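You operate a simulated robot arm through the tools that you are given. There is no shell and no other tool.

You are at the controls of a simulated robot arm. One attempt, no reset.

JOB
Shut the right door of the high cupboard. Take the cream milk slab tray and put it on the lower shelf of the drinks bench. Turn the balance dial to 10 g. Take the small milk can that says "COW" from the shelf of the steel-topped table and leave it on the middle steel plate. The order is free. Set down upright: small milk can.

The check looks at the end state, three seconds after you hand in, the way a careful person would. Anything else that was tipped, shoved, dropped, spilled or broken makes it a failure.

ROBOT AND FRAMES
A 7-joint arm with a three-finger gripper on a trunk, on a base that drives. Base frame: it is fixed to the floor where the robot stands at the start and does not move with it; the origin is under the middle of the robot, x ahead of it, y to its left, z up. Lengths are in cm, angles in degrees, forces in N, time in s.
It reaches about 97.7 cm from its shoulder. Its first joint turns from -166.0 to 166.0 degrees. Places, roughly: balance dial [120, 80, 100]; cream milk slab tray (28x19x7 cm) [110, -130, 80]; lower shelf of the drinks bench [-170, -70, 30]; middle steel plate (16x16x1 cm) [270, -120, 50]; right door of the high cupboard [20, -370, 170]; small milk can [425, 25, 25]. Payload 2.69 kg.
The tool frame sits at the grasp point between the pads (the TCP): z along the fingers, y along the line on which they close. The tips reach 2.9 cm beyond it. Largest opening 12 cm; the body of the gripper starts 7.8 cm behind the TCP.
Orientation is told as [roll, pitch, yaw] about the base's x, y, z axes, in that order, counted from this pose: with the fingers straight down and closing along the base's y, the tool's x points along the base's -x, its y along +y and its z along -z.

CONTROLS
- The arm moves only by the tool servo_tool. Its arguments are lists of equal length, an entry for each row: "linear": the shift along the tool's x, y, z in cm, a list of three; "turn": the turn, a rotation vector about the tool's x, y, z in rad, a list of three; "claw": the gripper command, from -1 (shut) to 1 (fully open), values between in proportion. In form: {"linear": [[dx, dy, dz], ...], "turn": [[ax, ay, az], ...], "claw": [claw, ...]}. A call has 1 to 20 rows; each row is the pose to reach, as a shift and turn from the pose commanded when the call began, along the tool's axes at that moment. A row lasts 0.2 s, in which the tool goes at most 5 cm and 8.6 degrees; a call with a longer step from one row to the next is refused whole, and so is a gripper value outside its range. Where a pose cannot be reached the arm comes as near as it can. A force on the tool above 40 N (or 10 N above the force at the start of the call, whichever is more), or a blocked arm, ends the call early, and 0.2 s more pass. Each finger halts on what it meets, pressing with about 35 N; the grip force reading is that of the motor and also rises with nothing between the fingers. The clock runs only during rows and for 0.2 s after the last one: add rows that repeat a pose to give the fingers time. It gives the time, the measured TCP pose, the force on the tool (base axes), the opening and the grip force at its end, in the units of the frame above (readings bear some noise), with the torque about the TCP (base axes, N m) and any sound that the robot's microphone picked up, and new pictures: "views" is both (left out), scene, wrist or none.
- Cameras (640 x 400 px; columns grow to the right, rows downward): "scene" is now at [36.12, 14.51, 125.23]; the picture's right is [-0.49, -0.87, 0.00], its down [-0.38, 0.21, -0.90] and it looks along [0.79, -0.44, -0.43] (base axes); focal length 242 px, centre (320, 200). "wrist" rides on the gripper at [6.3, 0, -10.4] in the tool frame; the picture's right is [0.00, 1.00, 0.00], its down [-0.83, 0.00, -0.56] and it looks along [-0.56, 0.00, 0.83] (tool axes); focal length 275 px, centre (320, 200). There is no depth. A picture from a camera that has moved, and an enlarged one, comes with that camera's place and axes in the base frame and with its lens.
- lift_body(by): slides the trunk up (or, below 0, down) by that many cm; the arm and the scene camera ride with it, the base frame stays. It gives what a move gives, with no picture.
- roll_base(legs): drives the robot by 1 to 6 legs, each [ahead, left, turn to the left] in cm, cm and degrees, along the robot's own axes; the way and the turn of a leg run together, so that a leg with both is an arc; at most 150 cm and 180 degrees a leg. The arm and the cameras ride along, it lands a little off, and it stops where it bumps. It gives what a move gives, and a new picture of the scene camera.
- pan_tilt(pan, tilt): turns the head with the scene camera to pan (to the left, within 143 degrees either way) and tilt (down, from -29 to 69), counted from straight ahead of the robot. It gives what a move gives, and a new picture of the scene camera.
- enlarge(camera, box): a new picture of the part [left, top, right, bottom] of that camera's present view, enlarged. No time passes.
- hand_in(): hands the job in; it is judged then, once.

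Places have to be worked out from the pictures, the camera data and where the tool is seen. Open the gripper and draw the arm clear of the work before you hand the job in, unless the task says otherwise.

The tools are called after "Call:" as name(argument=value, ...) on one line, values as JSON. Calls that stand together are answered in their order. servo_tool: Moves the arm, as the interface text tells. Its arguments: {"type":"object","properties":{"linear":{"type":"array"},"turn":{"type":"array"},"claw":{"type":"array"},"views":{"type":"string","enum":["both","scene","wrist","none"]}},"required":["linear","turn","claw"]} The other tools are called the same way: lift_body (by) slides the trunk up or down; roll_base (legs) drives the base; pan_tilt (pan, tilt) turns the head that bears the scene camera; enlarge (camera, box) takes an enlarged picture of a part of a camera's view; hand_in () hands the job in.

At the start:

```text
t: 0.0
eef_pos: [52.75, -11.47, 115.96]
tcp_rot: [0.0, 0.0, 0.0]
ft_force: [-0.7, 0.2, -0.9]
torque: [0.01, 0.0, 0.0]
opening: 12.0
gripper_force: 0.1
trunk travel left (down, up): [-22.5, 36.1]
robot x, y, heading: [-0.22, -0.14, -0.0]
head pan, tilt: [-29.1, 25.6]
```

scene: 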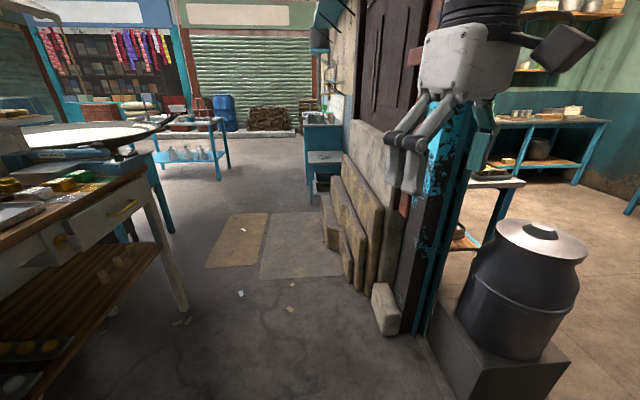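
wrist: 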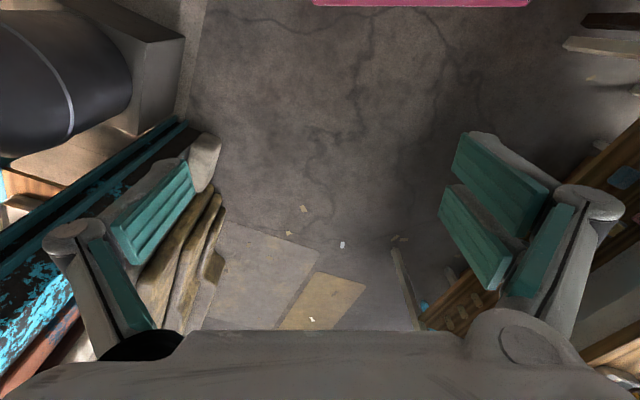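

The pictures show an Indian-style shop street with a cart at left and a room behind the door frame at right. I'll look around with the head first to map the places before moving anything.

Call:
pan_tilt(pan=30, tilt=20)

Call:
pan_tilt(pan=-80, tilt=15)

Call:
pan_tilt(pan=-140, tilt=20)

Call:
pan_tilt(pan=90, tilt=20)

Call:
pan_tilt(pan=140, tilt=20)

```text
t: 1.3
eef_pos: [52.69, -11.47, 115.99]
tcp_rot: [0.0, 0.0, 0.1]
ft_force: [0.2, -0.3, -0.4]
torque: [0.0, 0.0, 0.05]
opening: 12.0
gripper_force: 0.0
trunk travel left (down, up): [-22.5, 36.1]
robot x, y, heading: [-0.07, -0.18, 0.1]
head pan, tilt: [30.0, 20.0]
camera scene: at [36.16, 23.63, 126.14], right [0.5, -0.87, 0.0], down [-0.3, -0.17, -0.94], along [0.81, 0.47, -0.34], focal length 242 px, centre (320, 200)
```

scene: 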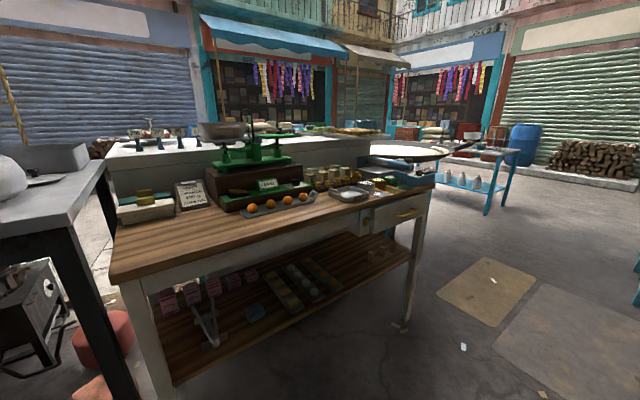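

```text
t: 3.2
eef_pos: [52.76, -11.51, 116.09]
tcp_rot: [0.1, 0.0, 0.1]
ft_force: [0.4, 0.3, 0.3]
torque: [-0.03, -0.01, 0.04]
opening: 11.98
gripper_force: 0.1
trunk travel left (down, up): [-22.5, 36.1]
robot x, y, heading: [0.08, 0.0, -0.1]
head pan, tilt: [-80.0, 15.0]
camera scene: at [29.71, 9.78, 126.95], right [-0.98, -0.17, 0.0], down [-0.05, 0.25, -0.97], along [0.17, -0.95, -0.26], focal length 242 px, centre (320, 200)
```

scene: 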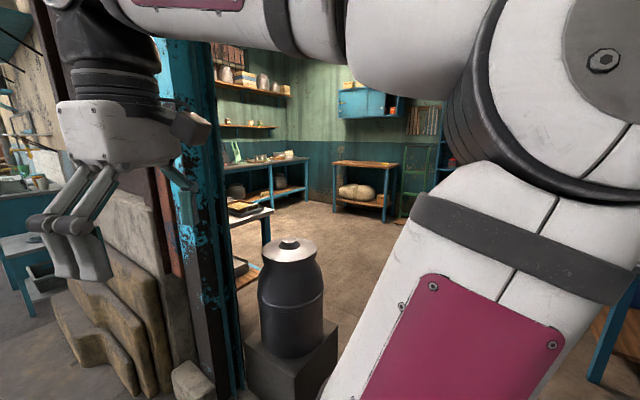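

```text
t: 4.5
eef_pos: [52.67, -11.5, 115.98]
tcp_rot: [0.0, 0.0, 0.0]
ft_force: [0.3, 0.6, -0.1]
torque: [-0.01, 0.02, -0.05]
opening: 11.99
gripper_force: 0.1
trunk travel left (down, up): [-22.5, 36.1]
robot x, y, heading: [0.07, 0.25, 0.2]
head pan, tilt: [-140.0, 20.0]
camera scene: at [20.96, 12.99, 126.14], right [-0.64, 0.77, 0.0], down [0.26, 0.22, -0.94], along [-0.72, -0.6, -0.34], focal length 242 px, centre (320, 200)
```

scene: 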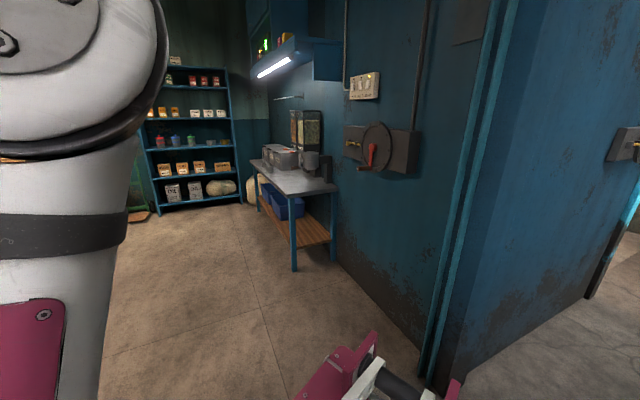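

```text
t: 7.8
eef_pos: [52.75, -11.4, 116.04]
tcp_rot: [0.0, 0.0, 0.0]
ft_force: [0.0, 0.7, -0.1]
torque: [-0.02, 0.0, -0.03]
opening: 11.99
gripper_force: 0.0
trunk travel left (down, up): [-22.5, 36.1]
robot x, y, heading: [-0.12, 0.01, 0.2]
head pan, tilt: [90.0, 20.0]
camera scene: at [28.09, 28.29, 126.14], right [1.0, 0.0, 0.0], down [0.0, -0.34, -0.94], along [0.0, 0.94, -0.34], focal length 242 px, centre (320, 200)
```

scene: 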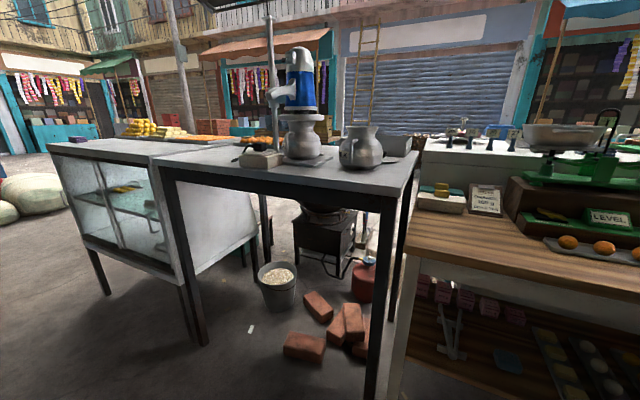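

```text
t: 8.9
eef_pos: [52.77, -11.39, 116.04]
tcp_rot: [0.0, -0.1, 0.0]
ft_force: [1.1, -0.2, 0.1]
torque: [0.01, 0.01, -0.01]
opening: 11.99
gripper_force: 0.0
trunk travel left (down, up): [-22.5, 36.1]
robot x, y, heading: [0.39, -0.04, -0.2]
head pan, tilt: [140.0, 20.0]
camera scene: at [20.96, 24.97, 126.14], right [0.64, 0.77, 0.0], down [0.26, -0.22, -0.94], along [-0.72, 0.6, -0.34], focal length 242 px, centre (320, 200)
```

scene: 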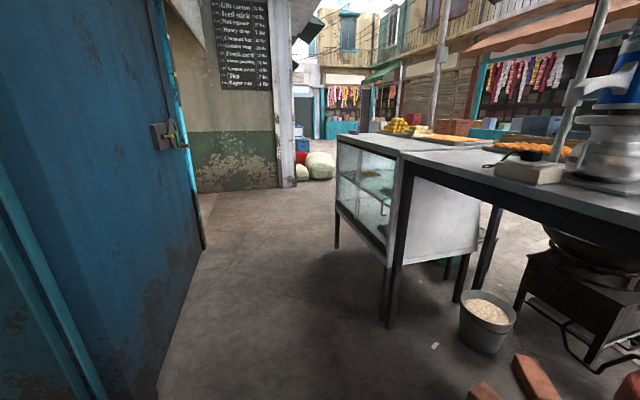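

I've got a rough map: the balance is on the wooden counter to the left, and the shop room is to the right. I'll look closer at the balance.

Call:
pan_tilt(pan=35, tilt=20)

Call:
enlarge(camera="scene", box=[180, 100, 440, 262])

Call:
pan_tilt(pan=-55, tilt=20)

Call:
enlarge(camera="scene", box=[320, 0, 640, 200])

Call:
pan_tilt(pan=-10, tilt=15)

Call:
enlarge(camera="scene", box=[200, 80, 440, 230])

```text
t: 10.8
eef_pos: [52.68, -11.34, 116.02]
tcp_rot: [0.0, 0.0, 0.0]
ft_force: [-1.0, 0.3, 0.5]
torque: [0.02, 0.02, 0.03]
opening: 12.01
gripper_force: 0.0
trunk travel left (down, up): [-22.5, 36.1]
robot x, y, heading: [0.11, 0.35, 0.0]
head pan, tilt: [35.0, 20.0]
camera scene: at [35.71, 24.33, 126.14], right [0.57, -0.82, 0.0], down [-0.28, -0.2, -0.94], along [0.77, 0.54, -0.34], focal length 242 px, centre (320, 200)
```

scene: 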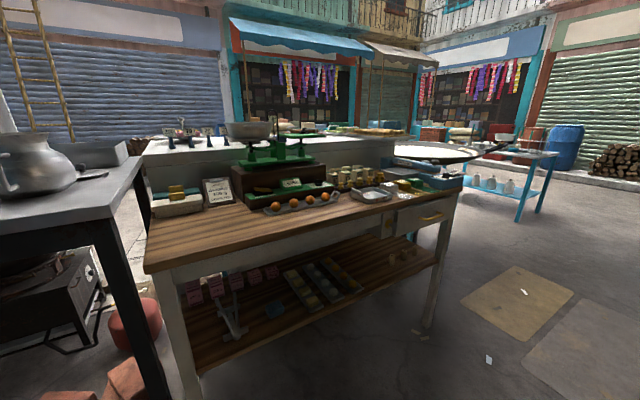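

```text
2.46 times, centred on (310, 181) of scene
camera zoom: at [35.71, 24.33, 126.14], right [0.57, -0.82, 0.0], down [-0.28, -0.2, -0.94], along [0.77, 0.54, -0.34], focal length 595 px, centre (345, 247)
```

zoom: 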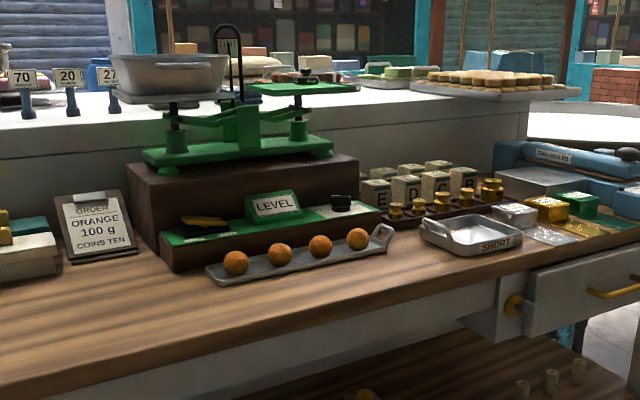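

```text
t: 12.4
eef_pos: [52.6, -11.5, 115.97]
tcp_rot: [0.0, 0.0, -0.1]
ft_force: [-0.5, -0.1, 0.2]
torque: [-0.03, -0.02, -0.03]
opening: 11.99
gripper_force: 0.0
trunk travel left (down, up): [-22.5, 36.1]
robot x, y, heading: [0.02, -0.11, 0.1]
head pan, tilt: [-55.0, 20.0]
camera scene: at [33.43, 11.36, 126.14], right [-0.82, -0.57, 0.0], down [-0.2, 0.28, -0.94], along [0.54, -0.77, -0.34], focal length 242 px, centre (320, 200)
```

scene: 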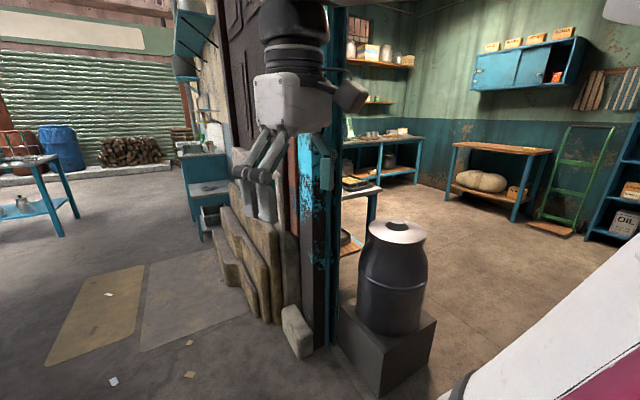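

```text
2.00 times, centred on (480, 100) of scene
camera zoom: at [33.43, 11.36, 126.14], right [-0.82, -0.57, 0.0], down [-0.2, 0.28, -0.94], along [0.54, -0.77, -0.34], focal length 483 px, centre (0, 400)
```

zoom: 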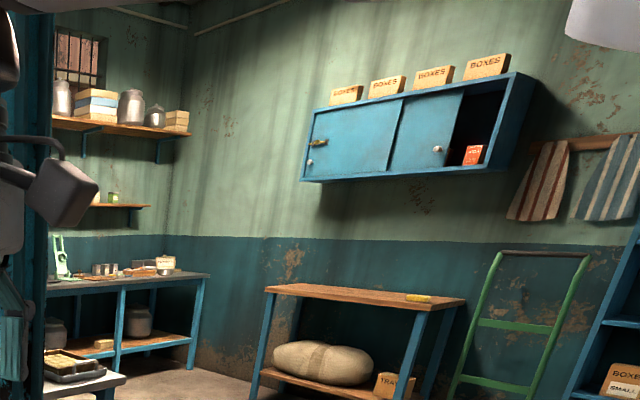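

```text
t: 13.5
eef_pos: [52.62, -11.39, 116.05]
tcp_rot: [0.0, -0.1, 0.0]
ft_force: [-0.5, 0.3, 0.8]
torque: [0.04, -0.02, 0.03]
opening: 12.0
gripper_force: 0.0
trunk travel left (down, up): [-22.5, 36.1]
robot x, y, heading: [-0.03, 0.14, 0.3]
head pan, tilt: [-10.0, 15.0]
camera scene: at [37.28, 17.35, 126.95], right [-0.17, -0.98, 0.0], down [-0.26, 0.05, -0.97], along [0.95, -0.17, -0.26], focal length 242 px, centre (320, 200)
```

scene: 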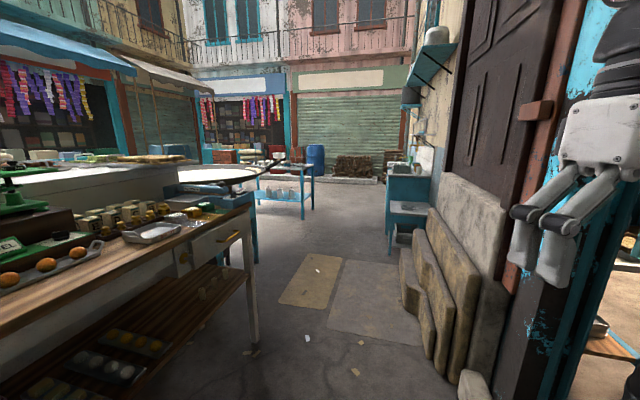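

```text
2.67 times, centred on (320, 155) of scene
camera zoom: at [37.28, 17.35, 126.95], right [-0.17, -0.98, 0.0], down [-0.26, 0.05, -0.97], along [0.95, -0.17, -0.26], focal length 644 px, centre (320, 320)
```

zoom: 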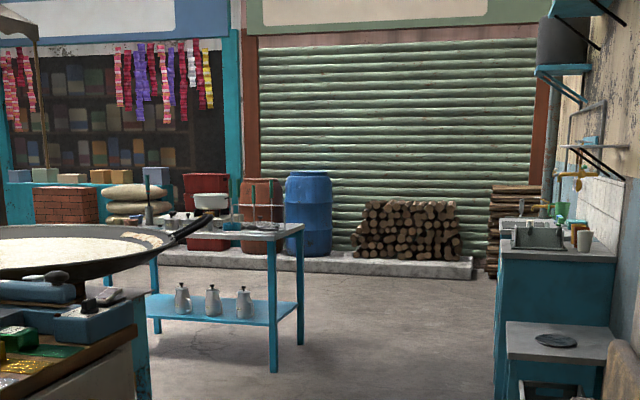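

I'll look straight down around the robot to learn its own footprint.

Call:
pan_tilt(pan=0, tilt=69)

Call:
pan_tilt(pan=90, tilt=69)

Call:
pan_tilt(pan=-90, tilt=69)

Call:
pan_tilt(pan=142, tilt=65)

```text
t: 14.8
eef_pos: [52.79, -11.42, 116.17]
tcp_rot: [0.0, 0.0, 0.0]
ft_force: [-0.2, -0.2, -0.1]
torque: [0.01, -0.01, 0.02]
opening: 12.02
gripper_force: 0.2
trunk travel left (down, up): [-22.5, 36.1]
robot x, y, heading: [0.2, 0.41, -0.0]
head pan, tilt: [0.0, 68.8]
camera scene: at [33.68, 18.98, 119.39], right [0.0, -1.0, 0.0], down [-0.93, 0.0, -0.36], along [0.36, 0.0, -0.93], focal length 242 px, centre (320, 200)
```

scene: 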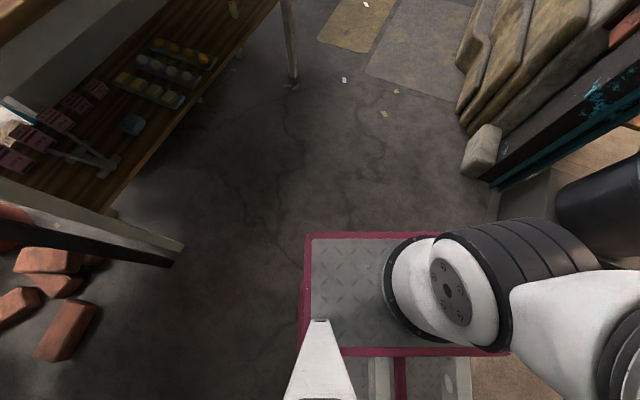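

```text
t: 16.4
eef_pos: [52.75, -11.47, 116.03]
tcp_rot: [0.0, 0.0, 0.0]
ft_force: [-0.4, -0.4, 0.2]
torque: [-0.03, -0.02, 0.04]
opening: 12.0
gripper_force: 0.1
trunk travel left (down, up): [-22.5, 36.1]
robot x, y, heading: [-0.25, 0.13, -0.1]
head pan, tilt: [90.0, 68.8]
camera scene: at [28.09, 24.57, 119.38], right [1.0, 0.0, 0.0], down [0.0, -0.93, -0.36], along [0.0, 0.36, -0.93], focal length 242 px, centre (320, 200)
```

scene: 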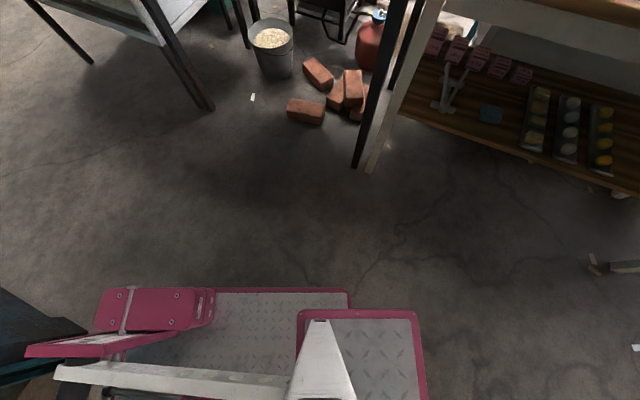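

```text
t: 19.1
eef_pos: [52.75, -11.45, 116.05]
tcp_rot: [0.0, 0.1, 0.0]
ft_force: [-0.3, -0.9, -0.3]
torque: [-0.02, 0.02, 0.0]
opening: 12.0
gripper_force: 0.0
trunk travel left (down, up): [-22.5, 36.1]
robot x, y, heading: [0.08, 0.09, -0.2]
head pan, tilt: [-90.0, 68.8]
camera scene: at [28.09, 13.39, 119.38], right [-1.0, 0.0, 0.0], down [0.0, 0.93, -0.36], along [0.0, -0.36, -0.93], focal length 242 px, centre (320, 200)
```

scene: 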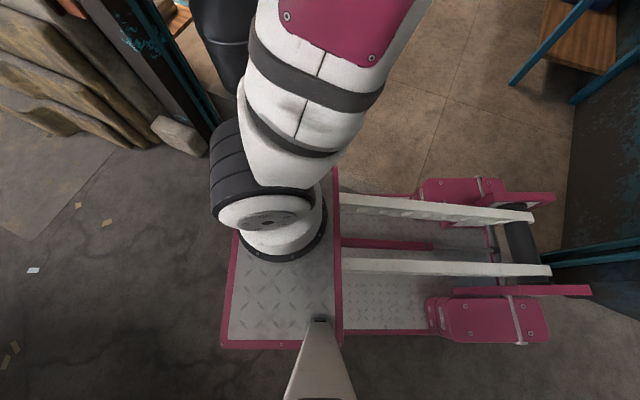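

```text
t: 22.4
eef_pos: [52.69, -11.47, 116.02]
tcp_rot: [0.0, 0.1, 0.0]
ft_force: [-0.1, -0.2, -0.8]
torque: [-0.02, -0.03, -0.01]
opening: 11.98
gripper_force: 0.1
trunk travel left (down, up): [-22.5, 36.1]
robot x, y, heading: [0.08, -0.07, -0.2]
head pan, tilt: [142.0, 65.0]
camera scene: at [23.31, 22.72, 119.77], right [0.62, 0.79, 0.0], down [0.71, -0.56, -0.42], along [-0.33, 0.26, -0.91], focal length 242 px, centre (320, 200)
```

scene: 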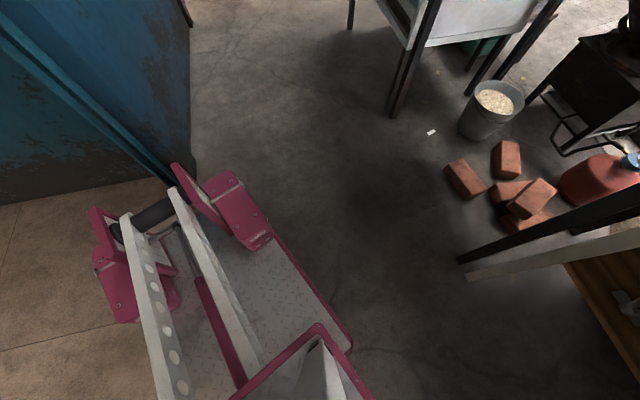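

The arm stands on a lift deck (about x 24–45, y ±22) and the base reaches roughly 50 cm back. I'll look at the dial at the highest useful zoom now.

Call:
pan_tilt(pan=34, tilt=15)

Call:
enlarge(camera="scene", box=[270, 170, 350, 220])

Call:
enlarge(camera="scene", box=[200, 120, 360, 220])

```text
t: 24.2
eef_pos: [52.66, -11.44, 116.11]
tcp_rot: [0.0, -0.1, 0.0]
ft_force: [-0.6, 0.2, -0.3]
torque: [0.0, -0.04, 0.02]
opening: 12.02
gripper_force: 0.0
trunk travel left (down, up): [-22.5, 36.1]
robot x, y, heading: [-0.23, -0.12, -0.1]
head pan, tilt: [34.0, 15.0]
camera scene: at [35.83, 24.21, 126.95], right [0.56, -0.83, 0.0], down [-0.21, -0.14, -0.97], along [0.8, 0.54, -0.26], focal length 242 px, centre (320, 200)
```

scene: 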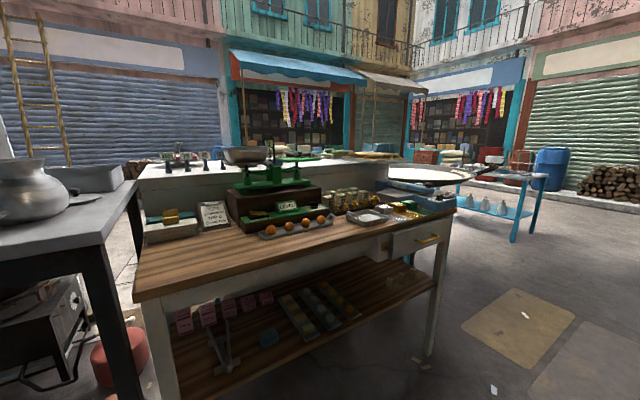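

```text
8.00 times, centred on (310, 195) of scene
camera zoom: at [35.83, 24.21, 126.95], right [0.56, -0.83, 0.0], down [-0.21, -0.14, -0.97], along [0.8, 0.54, -0.26], focal length 1932 px, centre (400, 240)
```

zoom: 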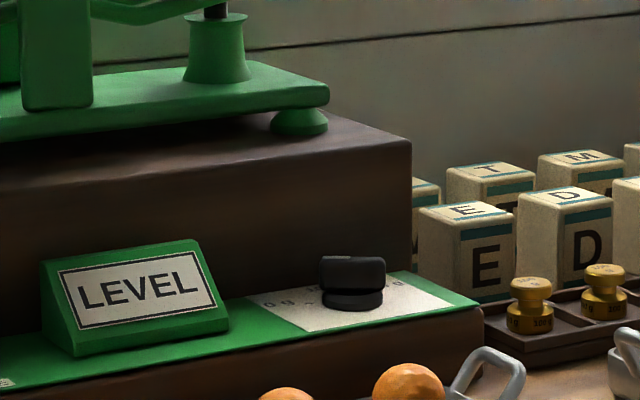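

```text
4.00 times, centred on (280, 170) of scene
camera zoom: at [35.83, 24.21, 126.95], right [0.56, -0.83, 0.0], down [-0.21, -0.14, -0.97], along [0.8, 0.54, -0.26], focal length 966 px, centre (480, 320)
```

zoom: 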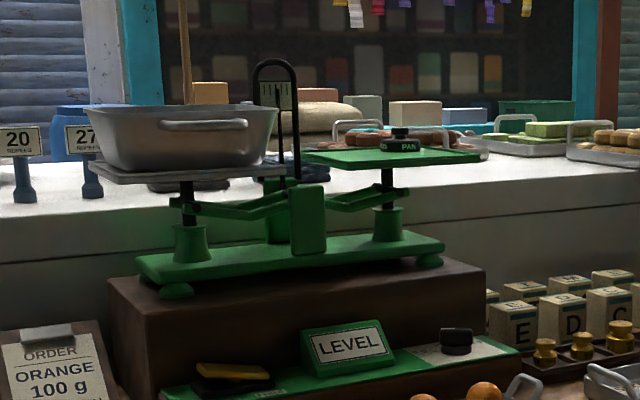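

The dial is a black bar-knob on a horizontal white scale to the right of the LEVEL sign, with a vertical axis. I'll drive to about (40, 20) and turn 45° left so that it's within about 65 cm of the shoulder.

Call:
roll_base(legs=[[40, 20, 0], [0, 0, 45]])

Call:
pan_tilt(pan=-10, tilt=30)

Call:
enlarge(camera="scene", box=[240, 125, 400, 225])

```text
t: 29.0
eef_pos: [86.19, 48.69, 116.14]
tcp_rot: [0.0, 0.1, 44.9]
ft_force: [-0.2, -0.1, -0.1]
torque: [-0.01, -0.03, 0.0]
opening: 12.02
gripper_force: 0.0
trunk travel left (down, up): [-22.5, 36.1]
robot x, y, heading: [41.01, 19.6, 44.6]
head pan, tilt: [34.0, 15.0]
camera scene: at [49.17, 62.04, 126.95], right [0.98, -0.19, 0.0], down [-0.05, -0.25, -0.97], along [0.19, 0.95, -0.26], focal length 242 px, centre (320, 200)
```

scene: 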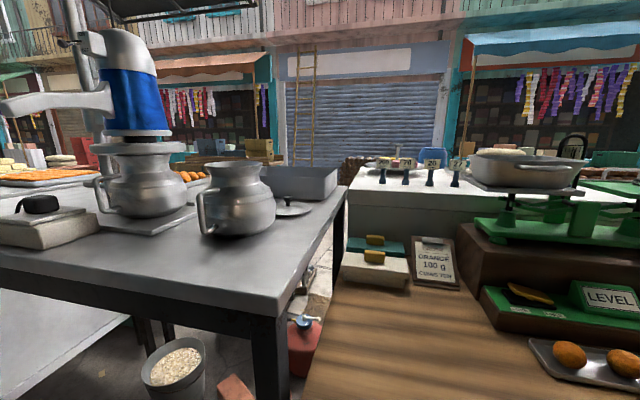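

```text
t: 30.1
eef_pos: [86.28, 48.74, 115.97]
tcp_rot: [0.0, -0.1, 44.8]
ft_force: [0.3, 0.4, 0.1]
torque: [0.01, 0.04, -0.02]
opening: 12.02
gripper_force: 0.1
trunk travel left (down, up): [-22.5, 36.1]
robot x, y, heading: [40.73, 19.72, 44.6]
head pan, tilt: [-10.0, 30.0]
camera scene: at [54.78, 58.05, 124.53], right [0.57, -0.82, 0.0], down [-0.41, -0.29, -0.87], along [0.71, 0.49, -0.5], focal length 242 px, centre (320, 200)
```

scene: 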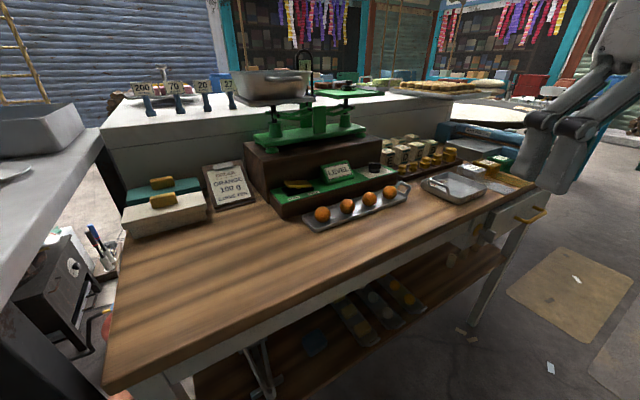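

```text
4.00 times, centred on (320, 175) of scene
camera zoom: at [54.78, 58.05, 124.53], right [0.57, -0.82, 0.0], down [-0.41, -0.29, -0.87], along [0.71, 0.49, -0.5], focal length 966 px, centre (320, 300)
```

zoom: 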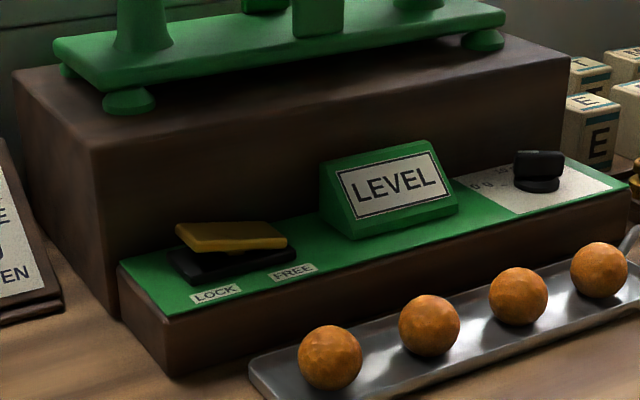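

Triangulating gives the dial at about (116, 81.5, 97). I need to know how the scale pan hangs over it before going in from above, so I'll zoom on that and pan a bit for more.

Call:
enlarge(camera="scene", box=[230, 60, 430, 185])

Call:
enlarge(camera="scene", box=[350, 155, 390, 180])

```text
3.20 times, centred on (330, 122) of scene
camera zoom: at [54.78, 58.05, 124.53], right [0.57, -0.82, 0.0], down [-0.41, -0.29, -0.87], along [0.71, 0.49, -0.5], focal length 773 px, centre (288, 448)
```

zoom: 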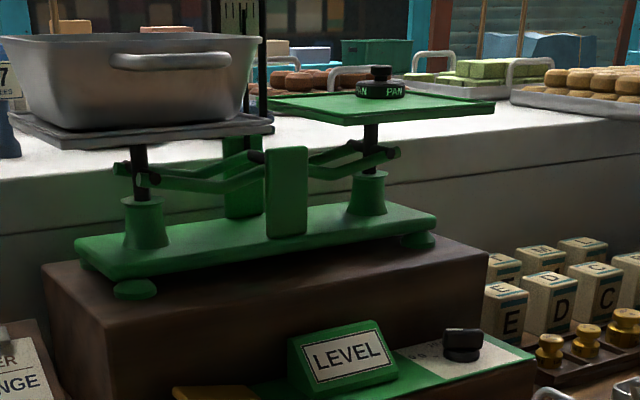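

```text
16.00 times, centred on (370, 168) of scene
camera zoom: at [54.78, 58.05, 124.53], right [0.57, -0.82, 0.0], down [-0.41, -0.29, -0.87], along [0.71, 0.49, -0.5], focal length 3865 px, centre (-480, 720)
```

zoom: 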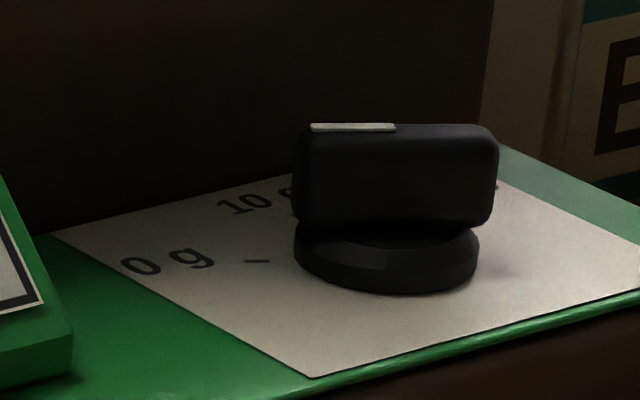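

The knob's axis is about 4 cm in front of the wooden plinth and about 10 cm in front of the pan's edge (z≈116), so a top-down approach fits. I'll move the tool above the knob to read the scale with the wrist camera.

Call:
servo_tool(linear=[[-4.2, 0.2, 0], [-8.4, 0.4, 0], [-12.6, 0.6, 0], [-16.8, 0.8, -0.5], [-21, 1.0, -1], [-25.2, 1.2, -1.5], [-29.4, 1.4, -2], [-33.6, 1.6, -2], [-37.8, 1.8, -2], [-42, 2.0, -2]], turn=[[0, 0, 0], [0, 0, 0], [0, 0, 0], [0, 0, 0], [0, 0, 0], [0, 0, 0], [0, 0, 0], [0, 0, 0], [0, 0, 0], [0, 0, 0]], claw=[1, 1, 1, 1, 1, 1, 1, 1, 1, 1])

```text
t: 32.3
eef_pos: [111.36, 76.97, 117.02]
tcp_rot: [0.0, -0.2, 44.7]
ft_force: [-0.2, -0.1, -1.0]
torque: [-0.06, 0.0, -0.02]
opening: 11.99
gripper_force: 0.0
out of reach, approached as far as the arm can: row 9, 10
trunk travel left (down, up): [-22.5, 36.1]
robot x, y, heading: [40.55, 19.95, 44.7]
head pan, tilt: [-10.0, 30.0]
camera scene: at [54.79, 58.04, 124.53], right [0.57, -0.82, 0.0], down [-0.41, -0.29, -0.87], along [0.71, 0.49, -0.5], focal length 242 px, centre (320, 200)
camera wrist: at [106.92, 72.43, 127.4], right [-0.71, 0.71, 0.0], down [0.59, 0.59, 0.56], along [0.4, 0.39, -0.83], focal length 275 px, centre (320, 200)
```

scene: 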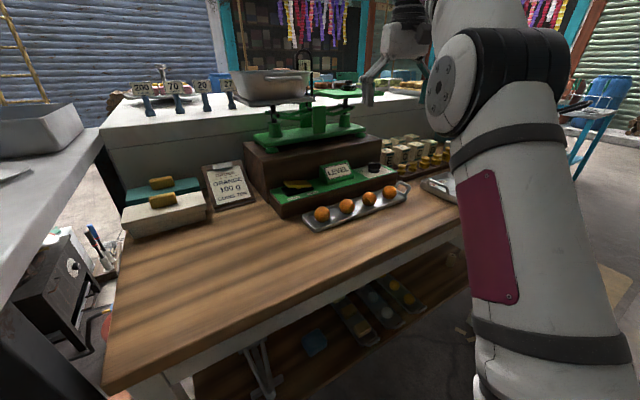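
wrist: 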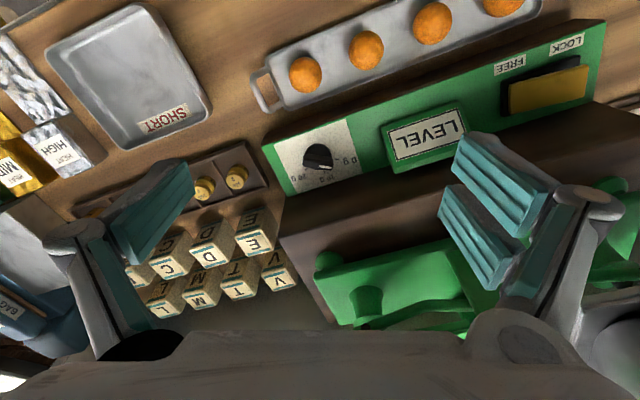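

The wrist camera sees the dial from above. I'll enlarge it to read the graduations.

Call:
enlarge(camera="wrist", box=[270, 115, 370, 195])

```text
5.00 times, centred on (320, 155) of wrist
camera zoom: at [106.92, 72.43, 127.4], right [-0.71, 0.71, 0.0], down [0.59, 0.59, 0.56], along [0.4, 0.39, -0.83], focal length 1376 px, centre (320, 425)
```

zoom: 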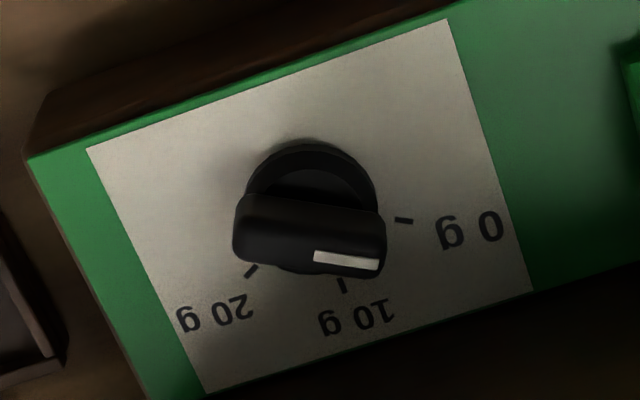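

Index points near 0 g (bar azimuth ~125°), the 10 g mark lies about 60° clockwise (straight toward the plinth). The arm is near its reach limit up here, so I'll raise the trunk 15 cm so that the wrist can come down over the knob.

Call:
lift_body(by=15)

Call:
servo_tool(linear=[[0, 0, 1], [0, 0, 2]], turn=[[0, 0, 0], [0, 0, 0]], claw=[1, 1], views="none")

```text
t: 34.1
eef_pos: [107.13, 72.73, 131.86]
tcp_rot: [0.0, -0.2, 44.8]
ft_force: [-0.2, -0.3, -0.4]
torque: [0.01, 0.0, -0.02]
opening: 12.0
gripper_force: 0.0
trunk travel left (down, up): [-37.5, 21.1]
robot x, y, heading: [41.03, 19.43, 44.8]
head pan, tilt: [-10.0, 30.0]
```

```text
t: 34.7
eef_pos: [107.0, 72.68, 129.83]
tcp_rot: [0.1, -0.2, 44.8]
ft_force: [1.0, 0.3, 0.3]
torque: [0.02, 0.0, -0.02]
opening: 11.99
gripper_force: 0.0
trunk travel left (down, up): [-37.5, 21.1]
robot x, y, heading: [40.76, 19.88, 44.9]
head pan, tilt: [-10.0, 30.0]
```

Commanded pose tracks fine now. I'll move over the knob at z≈112 while turning the gripper +80° in yaw, so it will close across the bar, with the claw narrowed to about 5 cm.

Call:
servo_tool(linear=[[-1.3, 0, 1.8], [-2.6, 0, 3.6], [-3.9, 0, 5.4], [-5.2, 0, 7.2], [-6.5, 0, 9.0], [-7.8, -0.1, 10.8], [-9.1, -0.1, 12.6], [-10.4, -0.2, 14.4], [-11.7, -0.2, 16.2], [-12.7, -0.2, 18], [-12.7, -0.2, 18]], turn=[[0, 0, -0.14], [0, 0, -0.28], [0, 0, -0.42], [0, 0, -0.56], [0, 0, -0.7], [0, 0, -0.84], [0, 0, -0.98], [0, 0, -1.12], [0, 0, -1.26], [0, 0, -1.4], [0, 0, -1.4]], claw=[0.8, 0.6, 0.4, 0.2, 0, -0.2, -0.2, -0.2, -0.2, -0.2, -0.2])

Call:
enlarge(camera="wrist", box=[220, 60, 420, 200])

```text
t: 37.1
eef_pos: [116.22, 81.61, 111.97]
tcp_rot: [-0.1, 0.0, 124.9]
ft_force: [0.6, 0.3, 0.7]
torque: [-0.02, -0.01, 0.02]
opening: 4.81
gripper_force: 0.0
trunk travel left (down, up): [-37.5, 21.1]
robot x, y, heading: [40.7, 19.78, 44.8]
head pan, tilt: [-10.0, 30.0]
camera scene: at [50.49, 53.78, 139.45], right [0.57, -0.82, 0.0], down [-0.41, -0.29, -0.87], along [0.71, 0.49, -0.5], focal length 242 px, centre (320, 200)
camera wrist: at [119.88, 76.4, 122.38], right [-0.82, -0.58, 0.0], down [-0.48, 0.68, 0.56], along [-0.32, 0.46, -0.83], focal length 275 px, centre (320, 200)
```

scene: 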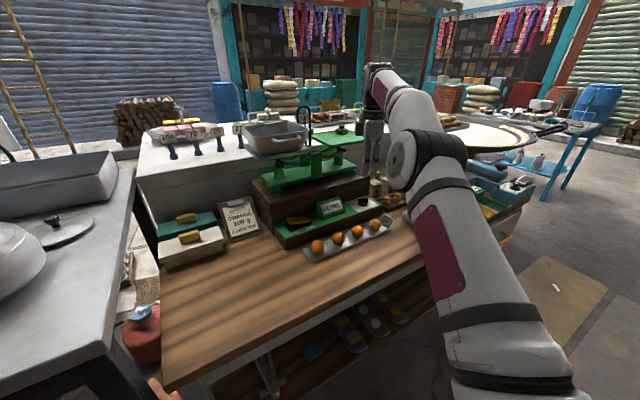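
wrist: 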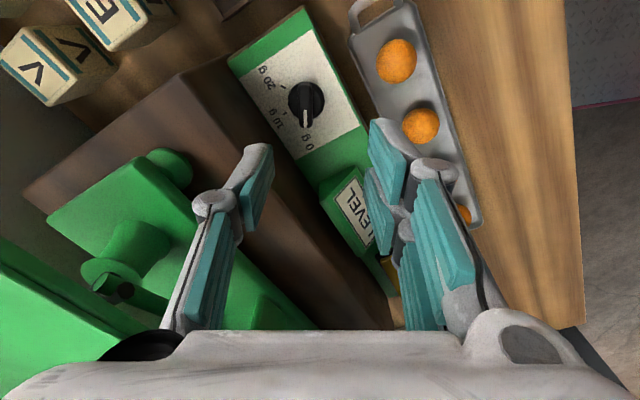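

```text
2.86 times, centred on (320, 130) of wrist
camera zoom: at [119.88, 76.4, 122.38], right [-0.82, -0.58, 0.0], down [-0.48, 0.68, 0.56], along [-0.32, 0.46, -0.83], focal length 786 px, centre (320, 400)
```

zoom: 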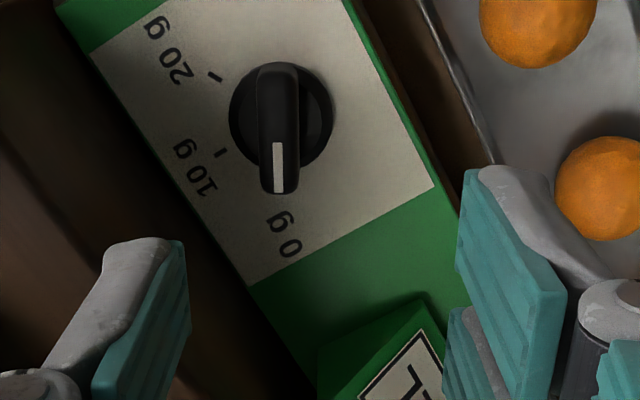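

The bar is aligned with the gripper within about 2°; the knob axis works out at (117.3, 82.1). I'll shift sideways 1.2 cm, narrow to 3 cm and descend to 4 cm above the grip height for a check.

Call:
servo_tool(linear=[[0.2, -1.15, 0], [0.2, -1.15, 2], [0.2, -1.15, 4], [0.2, -1.15, 6], [0.2, -1.15, 6]], turn=[[0, 0, 0], [0, 0, 0], [0, 0, 0], [0, 0, 0], [0, 0, 0]], claw=[-0.5, -0.5, -0.5, -0.5, -0.5])

Call:
enlarge(camera="wrist", box=[220, 60, 420, 200])

Call:
enlarge(camera="scene", box=[320, 60, 440, 240])

```text
t: 38.3
eef_pos: [118.09, 82.54, 106.11]
tcp_rot: [0.0, 0.0, 125.0]
ft_force: [0.4, -0.7, -0.3]
torque: [-0.01, 0.0, -0.01]
opening: 2.98
gripper_force: 0.0
out of reach, approached as far as the arm can: row 1, 4, 5
trunk travel left (down, up): [-37.5, 21.1]
robot x, y, heading: [40.29, 19.65, 44.7]
head pan, tilt: [-10.0, 30.0]
camera scene: at [50.49, 53.78, 139.45], right [0.57, -0.82, 0.0], down [-0.41, -0.29, -0.87], along [0.71, 0.49, -0.5], focal length 242 px, centre (320, 200)
camera wrist: at [121.62, 77.43, 116.52], right [-0.82, -0.58, 0.0], down [-0.48, 0.68, 0.56], along [-0.32, 0.45, -0.83], focal length 275 px, centre (320, 200)
```

scene: 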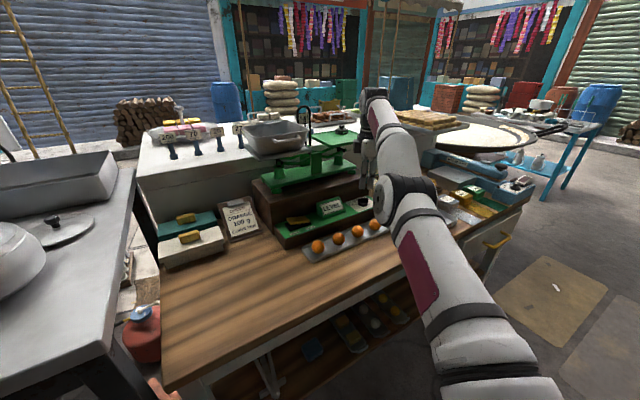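
wrist: 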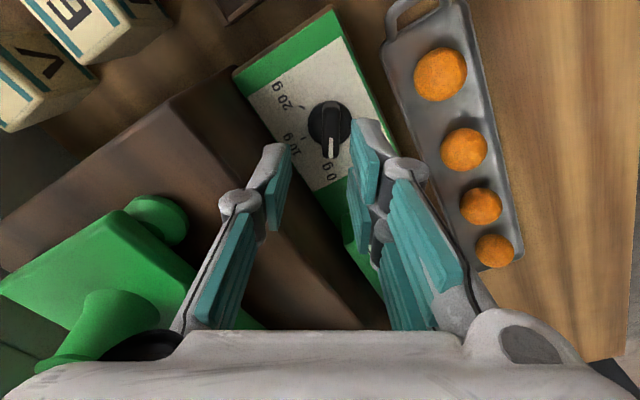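

```text
2.86 times, centred on (320, 130) of wrist
camera zoom: at [121.62, 77.43, 116.52], right [-0.82, -0.58, 0.0], down [-0.48, 0.68, 0.56], along [-0.32, 0.45, -0.83], focal length 786 px, centre (320, 400)
```

zoom: 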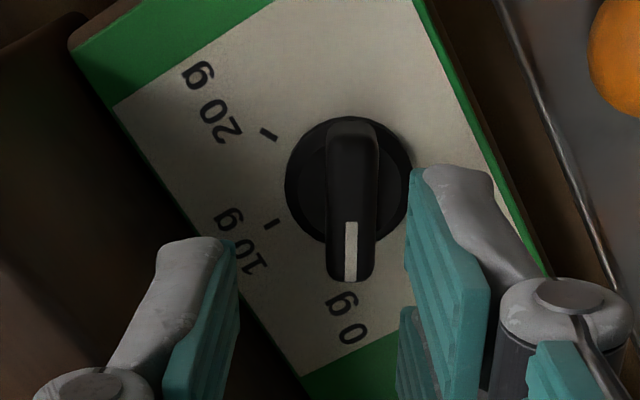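

```text
2.22 times, centred on (380, 150) of scene
camera zoom: at [50.49, 53.78, 139.45], right [0.57, -0.82, 0.0], down [-0.41, -0.29, -0.87], along [0.71, 0.49, -0.5], focal length 537 px, centre (187, 311)
```

zoom: 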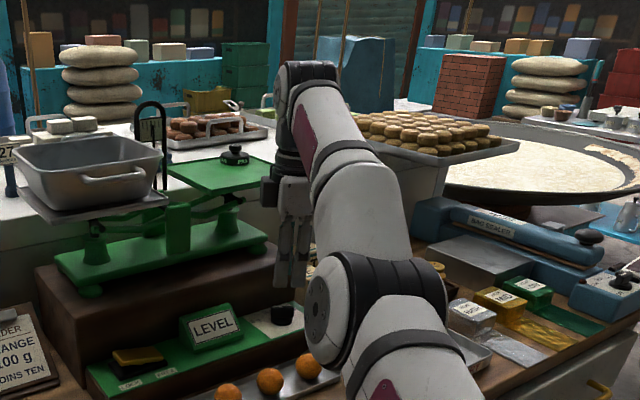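

The arm is nearly outstretched here and reports out of reach, so I'll back the tool off up and toward the robot, then square the base to the counter (heading ~65°) and slide right to put the dial straight ahead.

Call:
servo_tool(linear=[[0, 0, -3], [0.7, 4.1, -6], [1.4, 8.2, -9], [2.1, 12.3, -12], [2.8, 16.4, -14], [3.5, 20.5, -16], [4.2, 24.6, -16], [4.9, 28.7, -16], [5.6, 32.8, -16], [6.3, 36.9, -16], [7, 41, -16]], turn=[[0, 0, 0], [0, 0, 0], [0, 0, 0], [0, 0, 0], [0, 0, 0], [0, 0, 0], [0, 0, 0], [0, 0, 0], [0, 0, 0], [0, 0, 0], [0, 0, 0]], claw=[-0.5, -0.5, -0.5, -0.5, -0.5, -0.5, -0.5, -0.5, -0.5, -0.5, -0.5], views="scene")

```text
refused: row 2 steps farther than a row can; nothing moved
```

Call:
servo_tool(linear=[[0, 0, -3], [0.6, 3.6, -6], [1.2, 7.2, -9], [1.8, 10.8, -12], [2.4, 14.4, -14], [3.1, 18.5, -16], [3.8, 22.6, -16], [4.5, 26.7, -16], [5.2, 30.8, -16], [5.9, 34.9, -16], [6.6, 39, -16]], turn=[[0, 0, 0], [0, 0, 0], [0, 0, 0], [0, 0, 0], [0, 0, 0], [0, 0, 0], [0, 0, 0], [0, 0, 0], [0, 0, 0], [0, 0, 0], [0, 0, 0]], claw=[-0.5, -0.5, -0.5, -0.5, -0.5, -0.5, -0.5, -0.5, -0.5, -0.5, -0.5], views="scene")

```text
t: 40.7
eef_pos: [89.65, 54.68, 121.78]
tcp_rot: [-0.2, 0.0, 124.9]
ft_force: [0.0, 0.6, -0.7]
torque: [0.0, 0.03, 0.02]
opening: 3.01
gripper_force: 0.0
out of reach, approached as far as the arm can: row 1, 2, 3, 4, 5, 6
trunk travel left (down, up): [-37.5, 21.1]
robot x, y, heading: [41.05, 19.55, 44.9]
head pan, tilt: [-10.0, 30.0]
camera scene: at [50.52, 53.81, 139.44], right [0.57, -0.82, 0.0], down [-0.41, -0.29, -0.87], along [0.71, 0.49, -0.5], focal length 242 px, centre (320, 200)
```

scene: 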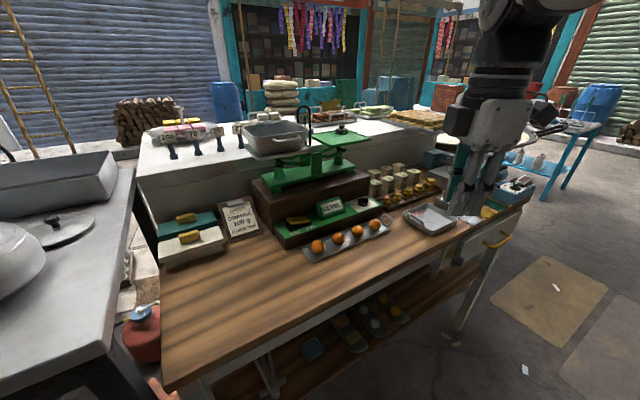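

Scale is undisturbed and the arm is clear. Now I'll turn 20° left and slide 33 cm right along the counter.

Call:
roll_base(legs=[[0, 0, 20], [0, -33, 0]])

Call:
pan_tilt(pan=-15, tilt=40)

```text
t: 43.9
eef_pos: [104.25, 55.25, 121.95]
tcp_rot: [-0.2, 0.0, 144.3]
ft_force: [1.0, -0.1, -0.2]
torque: [-0.01, 0.02, 0.01]
opening: 3.0
gripper_force: 0.1
trunk travel left (down, up): [-37.5, 21.1]
robot x, y, heading: [69.53, 6.06, 64.2]
head pan, tilt: [-10.0, 30.0]
camera scene: at [67.38, 41.3, 139.45], right [0.81, -0.59, 0.0], down [-0.29, -0.4, -0.87], along [0.51, 0.7, -0.5], focal length 242 px, centre (320, 200)
```

scene: 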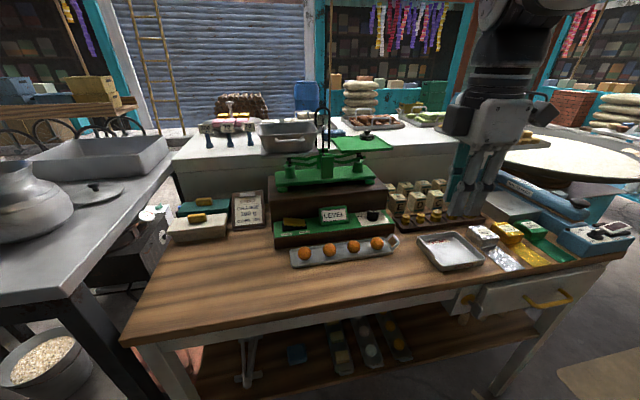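

```text
t: 44.6
eef_pos: [104.11, 55.19, 121.91]
tcp_rot: [-0.3, 0.0, 144.4]
ft_force: [0.2, 0.1, -1.1]
torque: [0.0, 0.0, 0.01]
opening: 2.99
gripper_force: 0.0
trunk travel left (down, up): [-37.5, 21.1]
robot x, y, heading: [69.54, 6.2, 64.3]
head pan, tilt: [-15.0, 40.0]
camera scene: at [67.63, 40.4, 137.92], right [0.76, -0.65, 0.0], down [-0.42, -0.49, -0.77], along [0.5, 0.58, -0.64], focal length 242 px, centre (320, 200)
```

scene: 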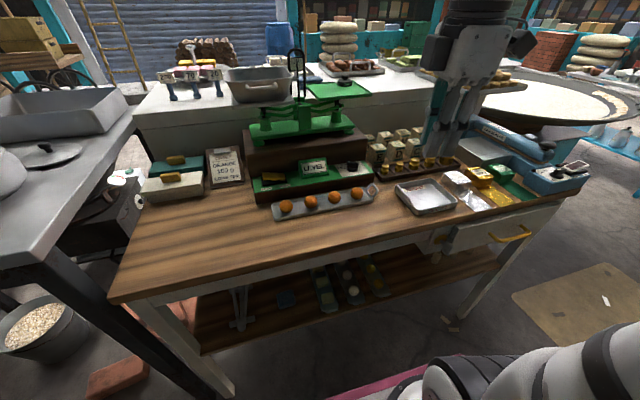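

Now squared up. I'll bring the tool over the knob estimate at z≈112 and turn yaw back to 125°.

Call:
servo_tool(linear=[[-0.7, -4.2, 1.4], [-1.4, -8.4, 2.8], [-2.1, -12.6, 4.2], [-2.8, -16.8, 5.6], [-3.5, -21, 7], [-4.2, -25.2, 8.4], [-4.9, -29.5, 9.9], [-4.9, -29.5, 9.9]], turn=[[0, 0, 0.05], [0, 0, 0.1], [0, 0, 0.15], [0, 0, 0.2], [0, 0, 0.25], [0, 0, 0.3], [0, 0, 0.339], [0, 0, 0.339]], claw=[-0.5, -0.5, -0.5, -0.5, -0.5, -0.5, -0.5, -0.5])

Call:
enlarge(camera="wrist", box=[220, 60, 420, 200])

```text
t: 46.4
eef_pos: [117.21, 82.31, 112.2]
tcp_rot: [-0.2, -0.1, 125.0]
ft_force: [0.5, -0.4, -0.1]
torque: [-0.02, -0.01, 0.03]
opening: 2.99
gripper_force: 0.1
trunk travel left (down, up): [-37.5, 21.1]
robot x, y, heading: [69.76, 5.78, 64.3]
head pan, tilt: [-15.0, 40.0]
camera scene: at [67.63, 40.39, 137.92], right [0.76, -0.66, 0.0], down [-0.42, -0.49, -0.77], along [0.5, 0.58, -0.64], focal length 242 px, centre (320, 200)
camera wrist: at [120.84, 77.12, 122.62], right [-0.82, -0.57, 0.0], down [-0.48, 0.68, 0.56], along [-0.32, 0.46, -0.83], focal length 275 px, centre (320, 200)
```

scene: 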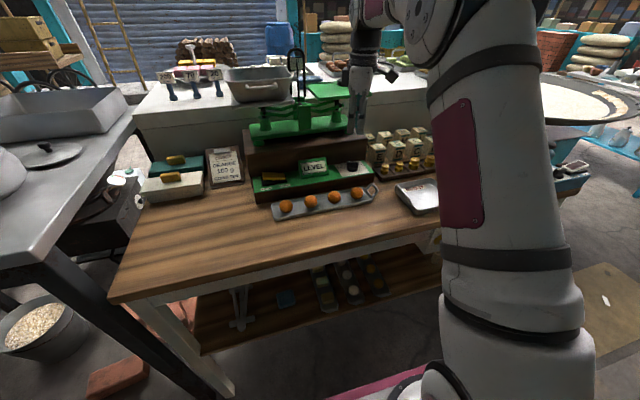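
wrist: 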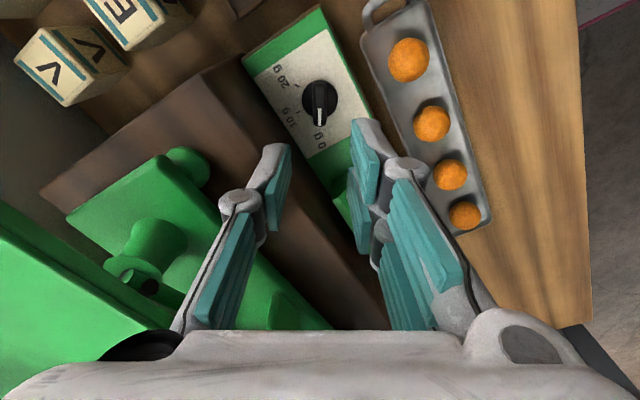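

```text
2.86 times, centred on (320, 130) of wrist
camera zoom: at [120.84, 77.12, 122.62], right [-0.82, -0.57, 0.0], down [-0.48, 0.68, 0.56], along [-0.32, 0.46, -0.83], focal length 786 px, centre (320, 400)
```

zoom: 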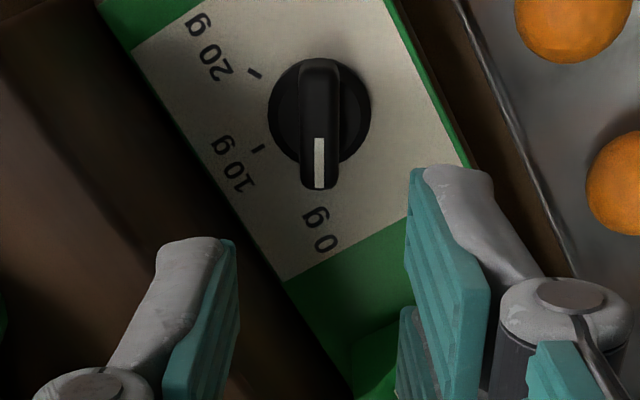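

The knob sits exactly under the TCP and aligned. I'll descend to z≈101.2 and close on the bar.

Call:
servo_tool(linear=[[0.1, 0, 3], [0.1, 0, 6], [0.1, 0, 8.5], [0.1, 0, 10], [0.1, 0, 11], [0.1, 0, 11]], turn=[[0, 0, 0], [0, 0, 0], [0, 0, 0], [0, 0, 0], [0, 0, 0], [0, 0, 0]], claw=[-0.5, -0.5, -0.5, -0.5, -0.5, -0.5])

Call:
enlarge(camera="wrist", box=[220, 100, 420, 240])

```text
t: 47.8
eef_pos: [117.64, 81.99, 101.14]
tcp_rot: [-0.3, -0.1, 124.9]
ft_force: [0.3, 0.1, 0.3]
torque: [-0.01, 0.02, 0.01]
opening: 2.99
gripper_force: 0.2
trunk travel left (down, up): [-37.5, 21.1]
robot x, y, heading: [69.53, 5.83, 64.1]
head pan, tilt: [-15.0, 40.0]
camera scene: at [67.64, 40.4, 137.92], right [0.76, -0.66, 0.0], down [-0.42, -0.49, -0.77], along [0.5, 0.58, -0.64], focal length 242 px, centre (320, 200)
camera wrist: at [121.09, 76.78, 111.5], right [-0.82, -0.58, 0.0], down [-0.48, 0.68, 0.56], along [-0.32, 0.46, -0.83], focal length 275 px, centre (320, 200)
```

scene: 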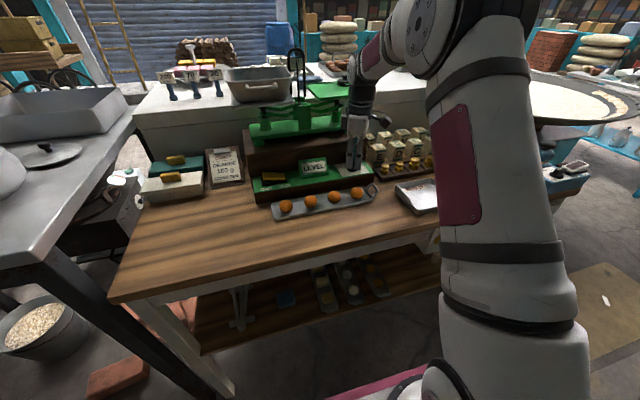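
wrist: 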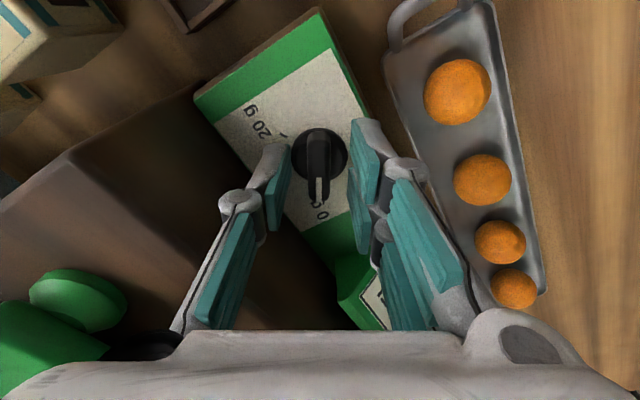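

```text
2.86 times, centred on (320, 170) of wrist
camera zoom: at [121.09, 76.78, 111.5], right [-0.82, -0.58, 0.0], down [-0.48, 0.68, 0.56], along [-0.32, 0.46, -0.83], focal length 786 px, centre (320, 286)
```

zoom: 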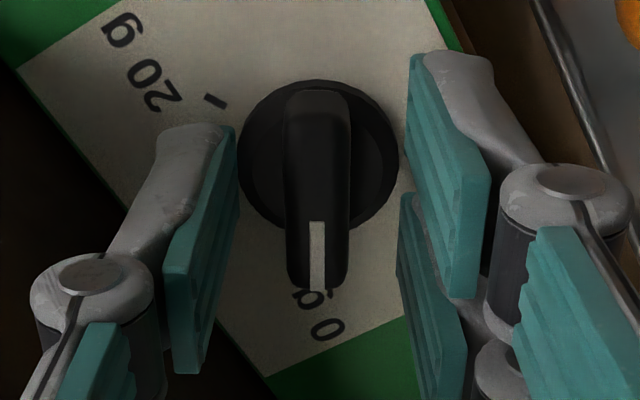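

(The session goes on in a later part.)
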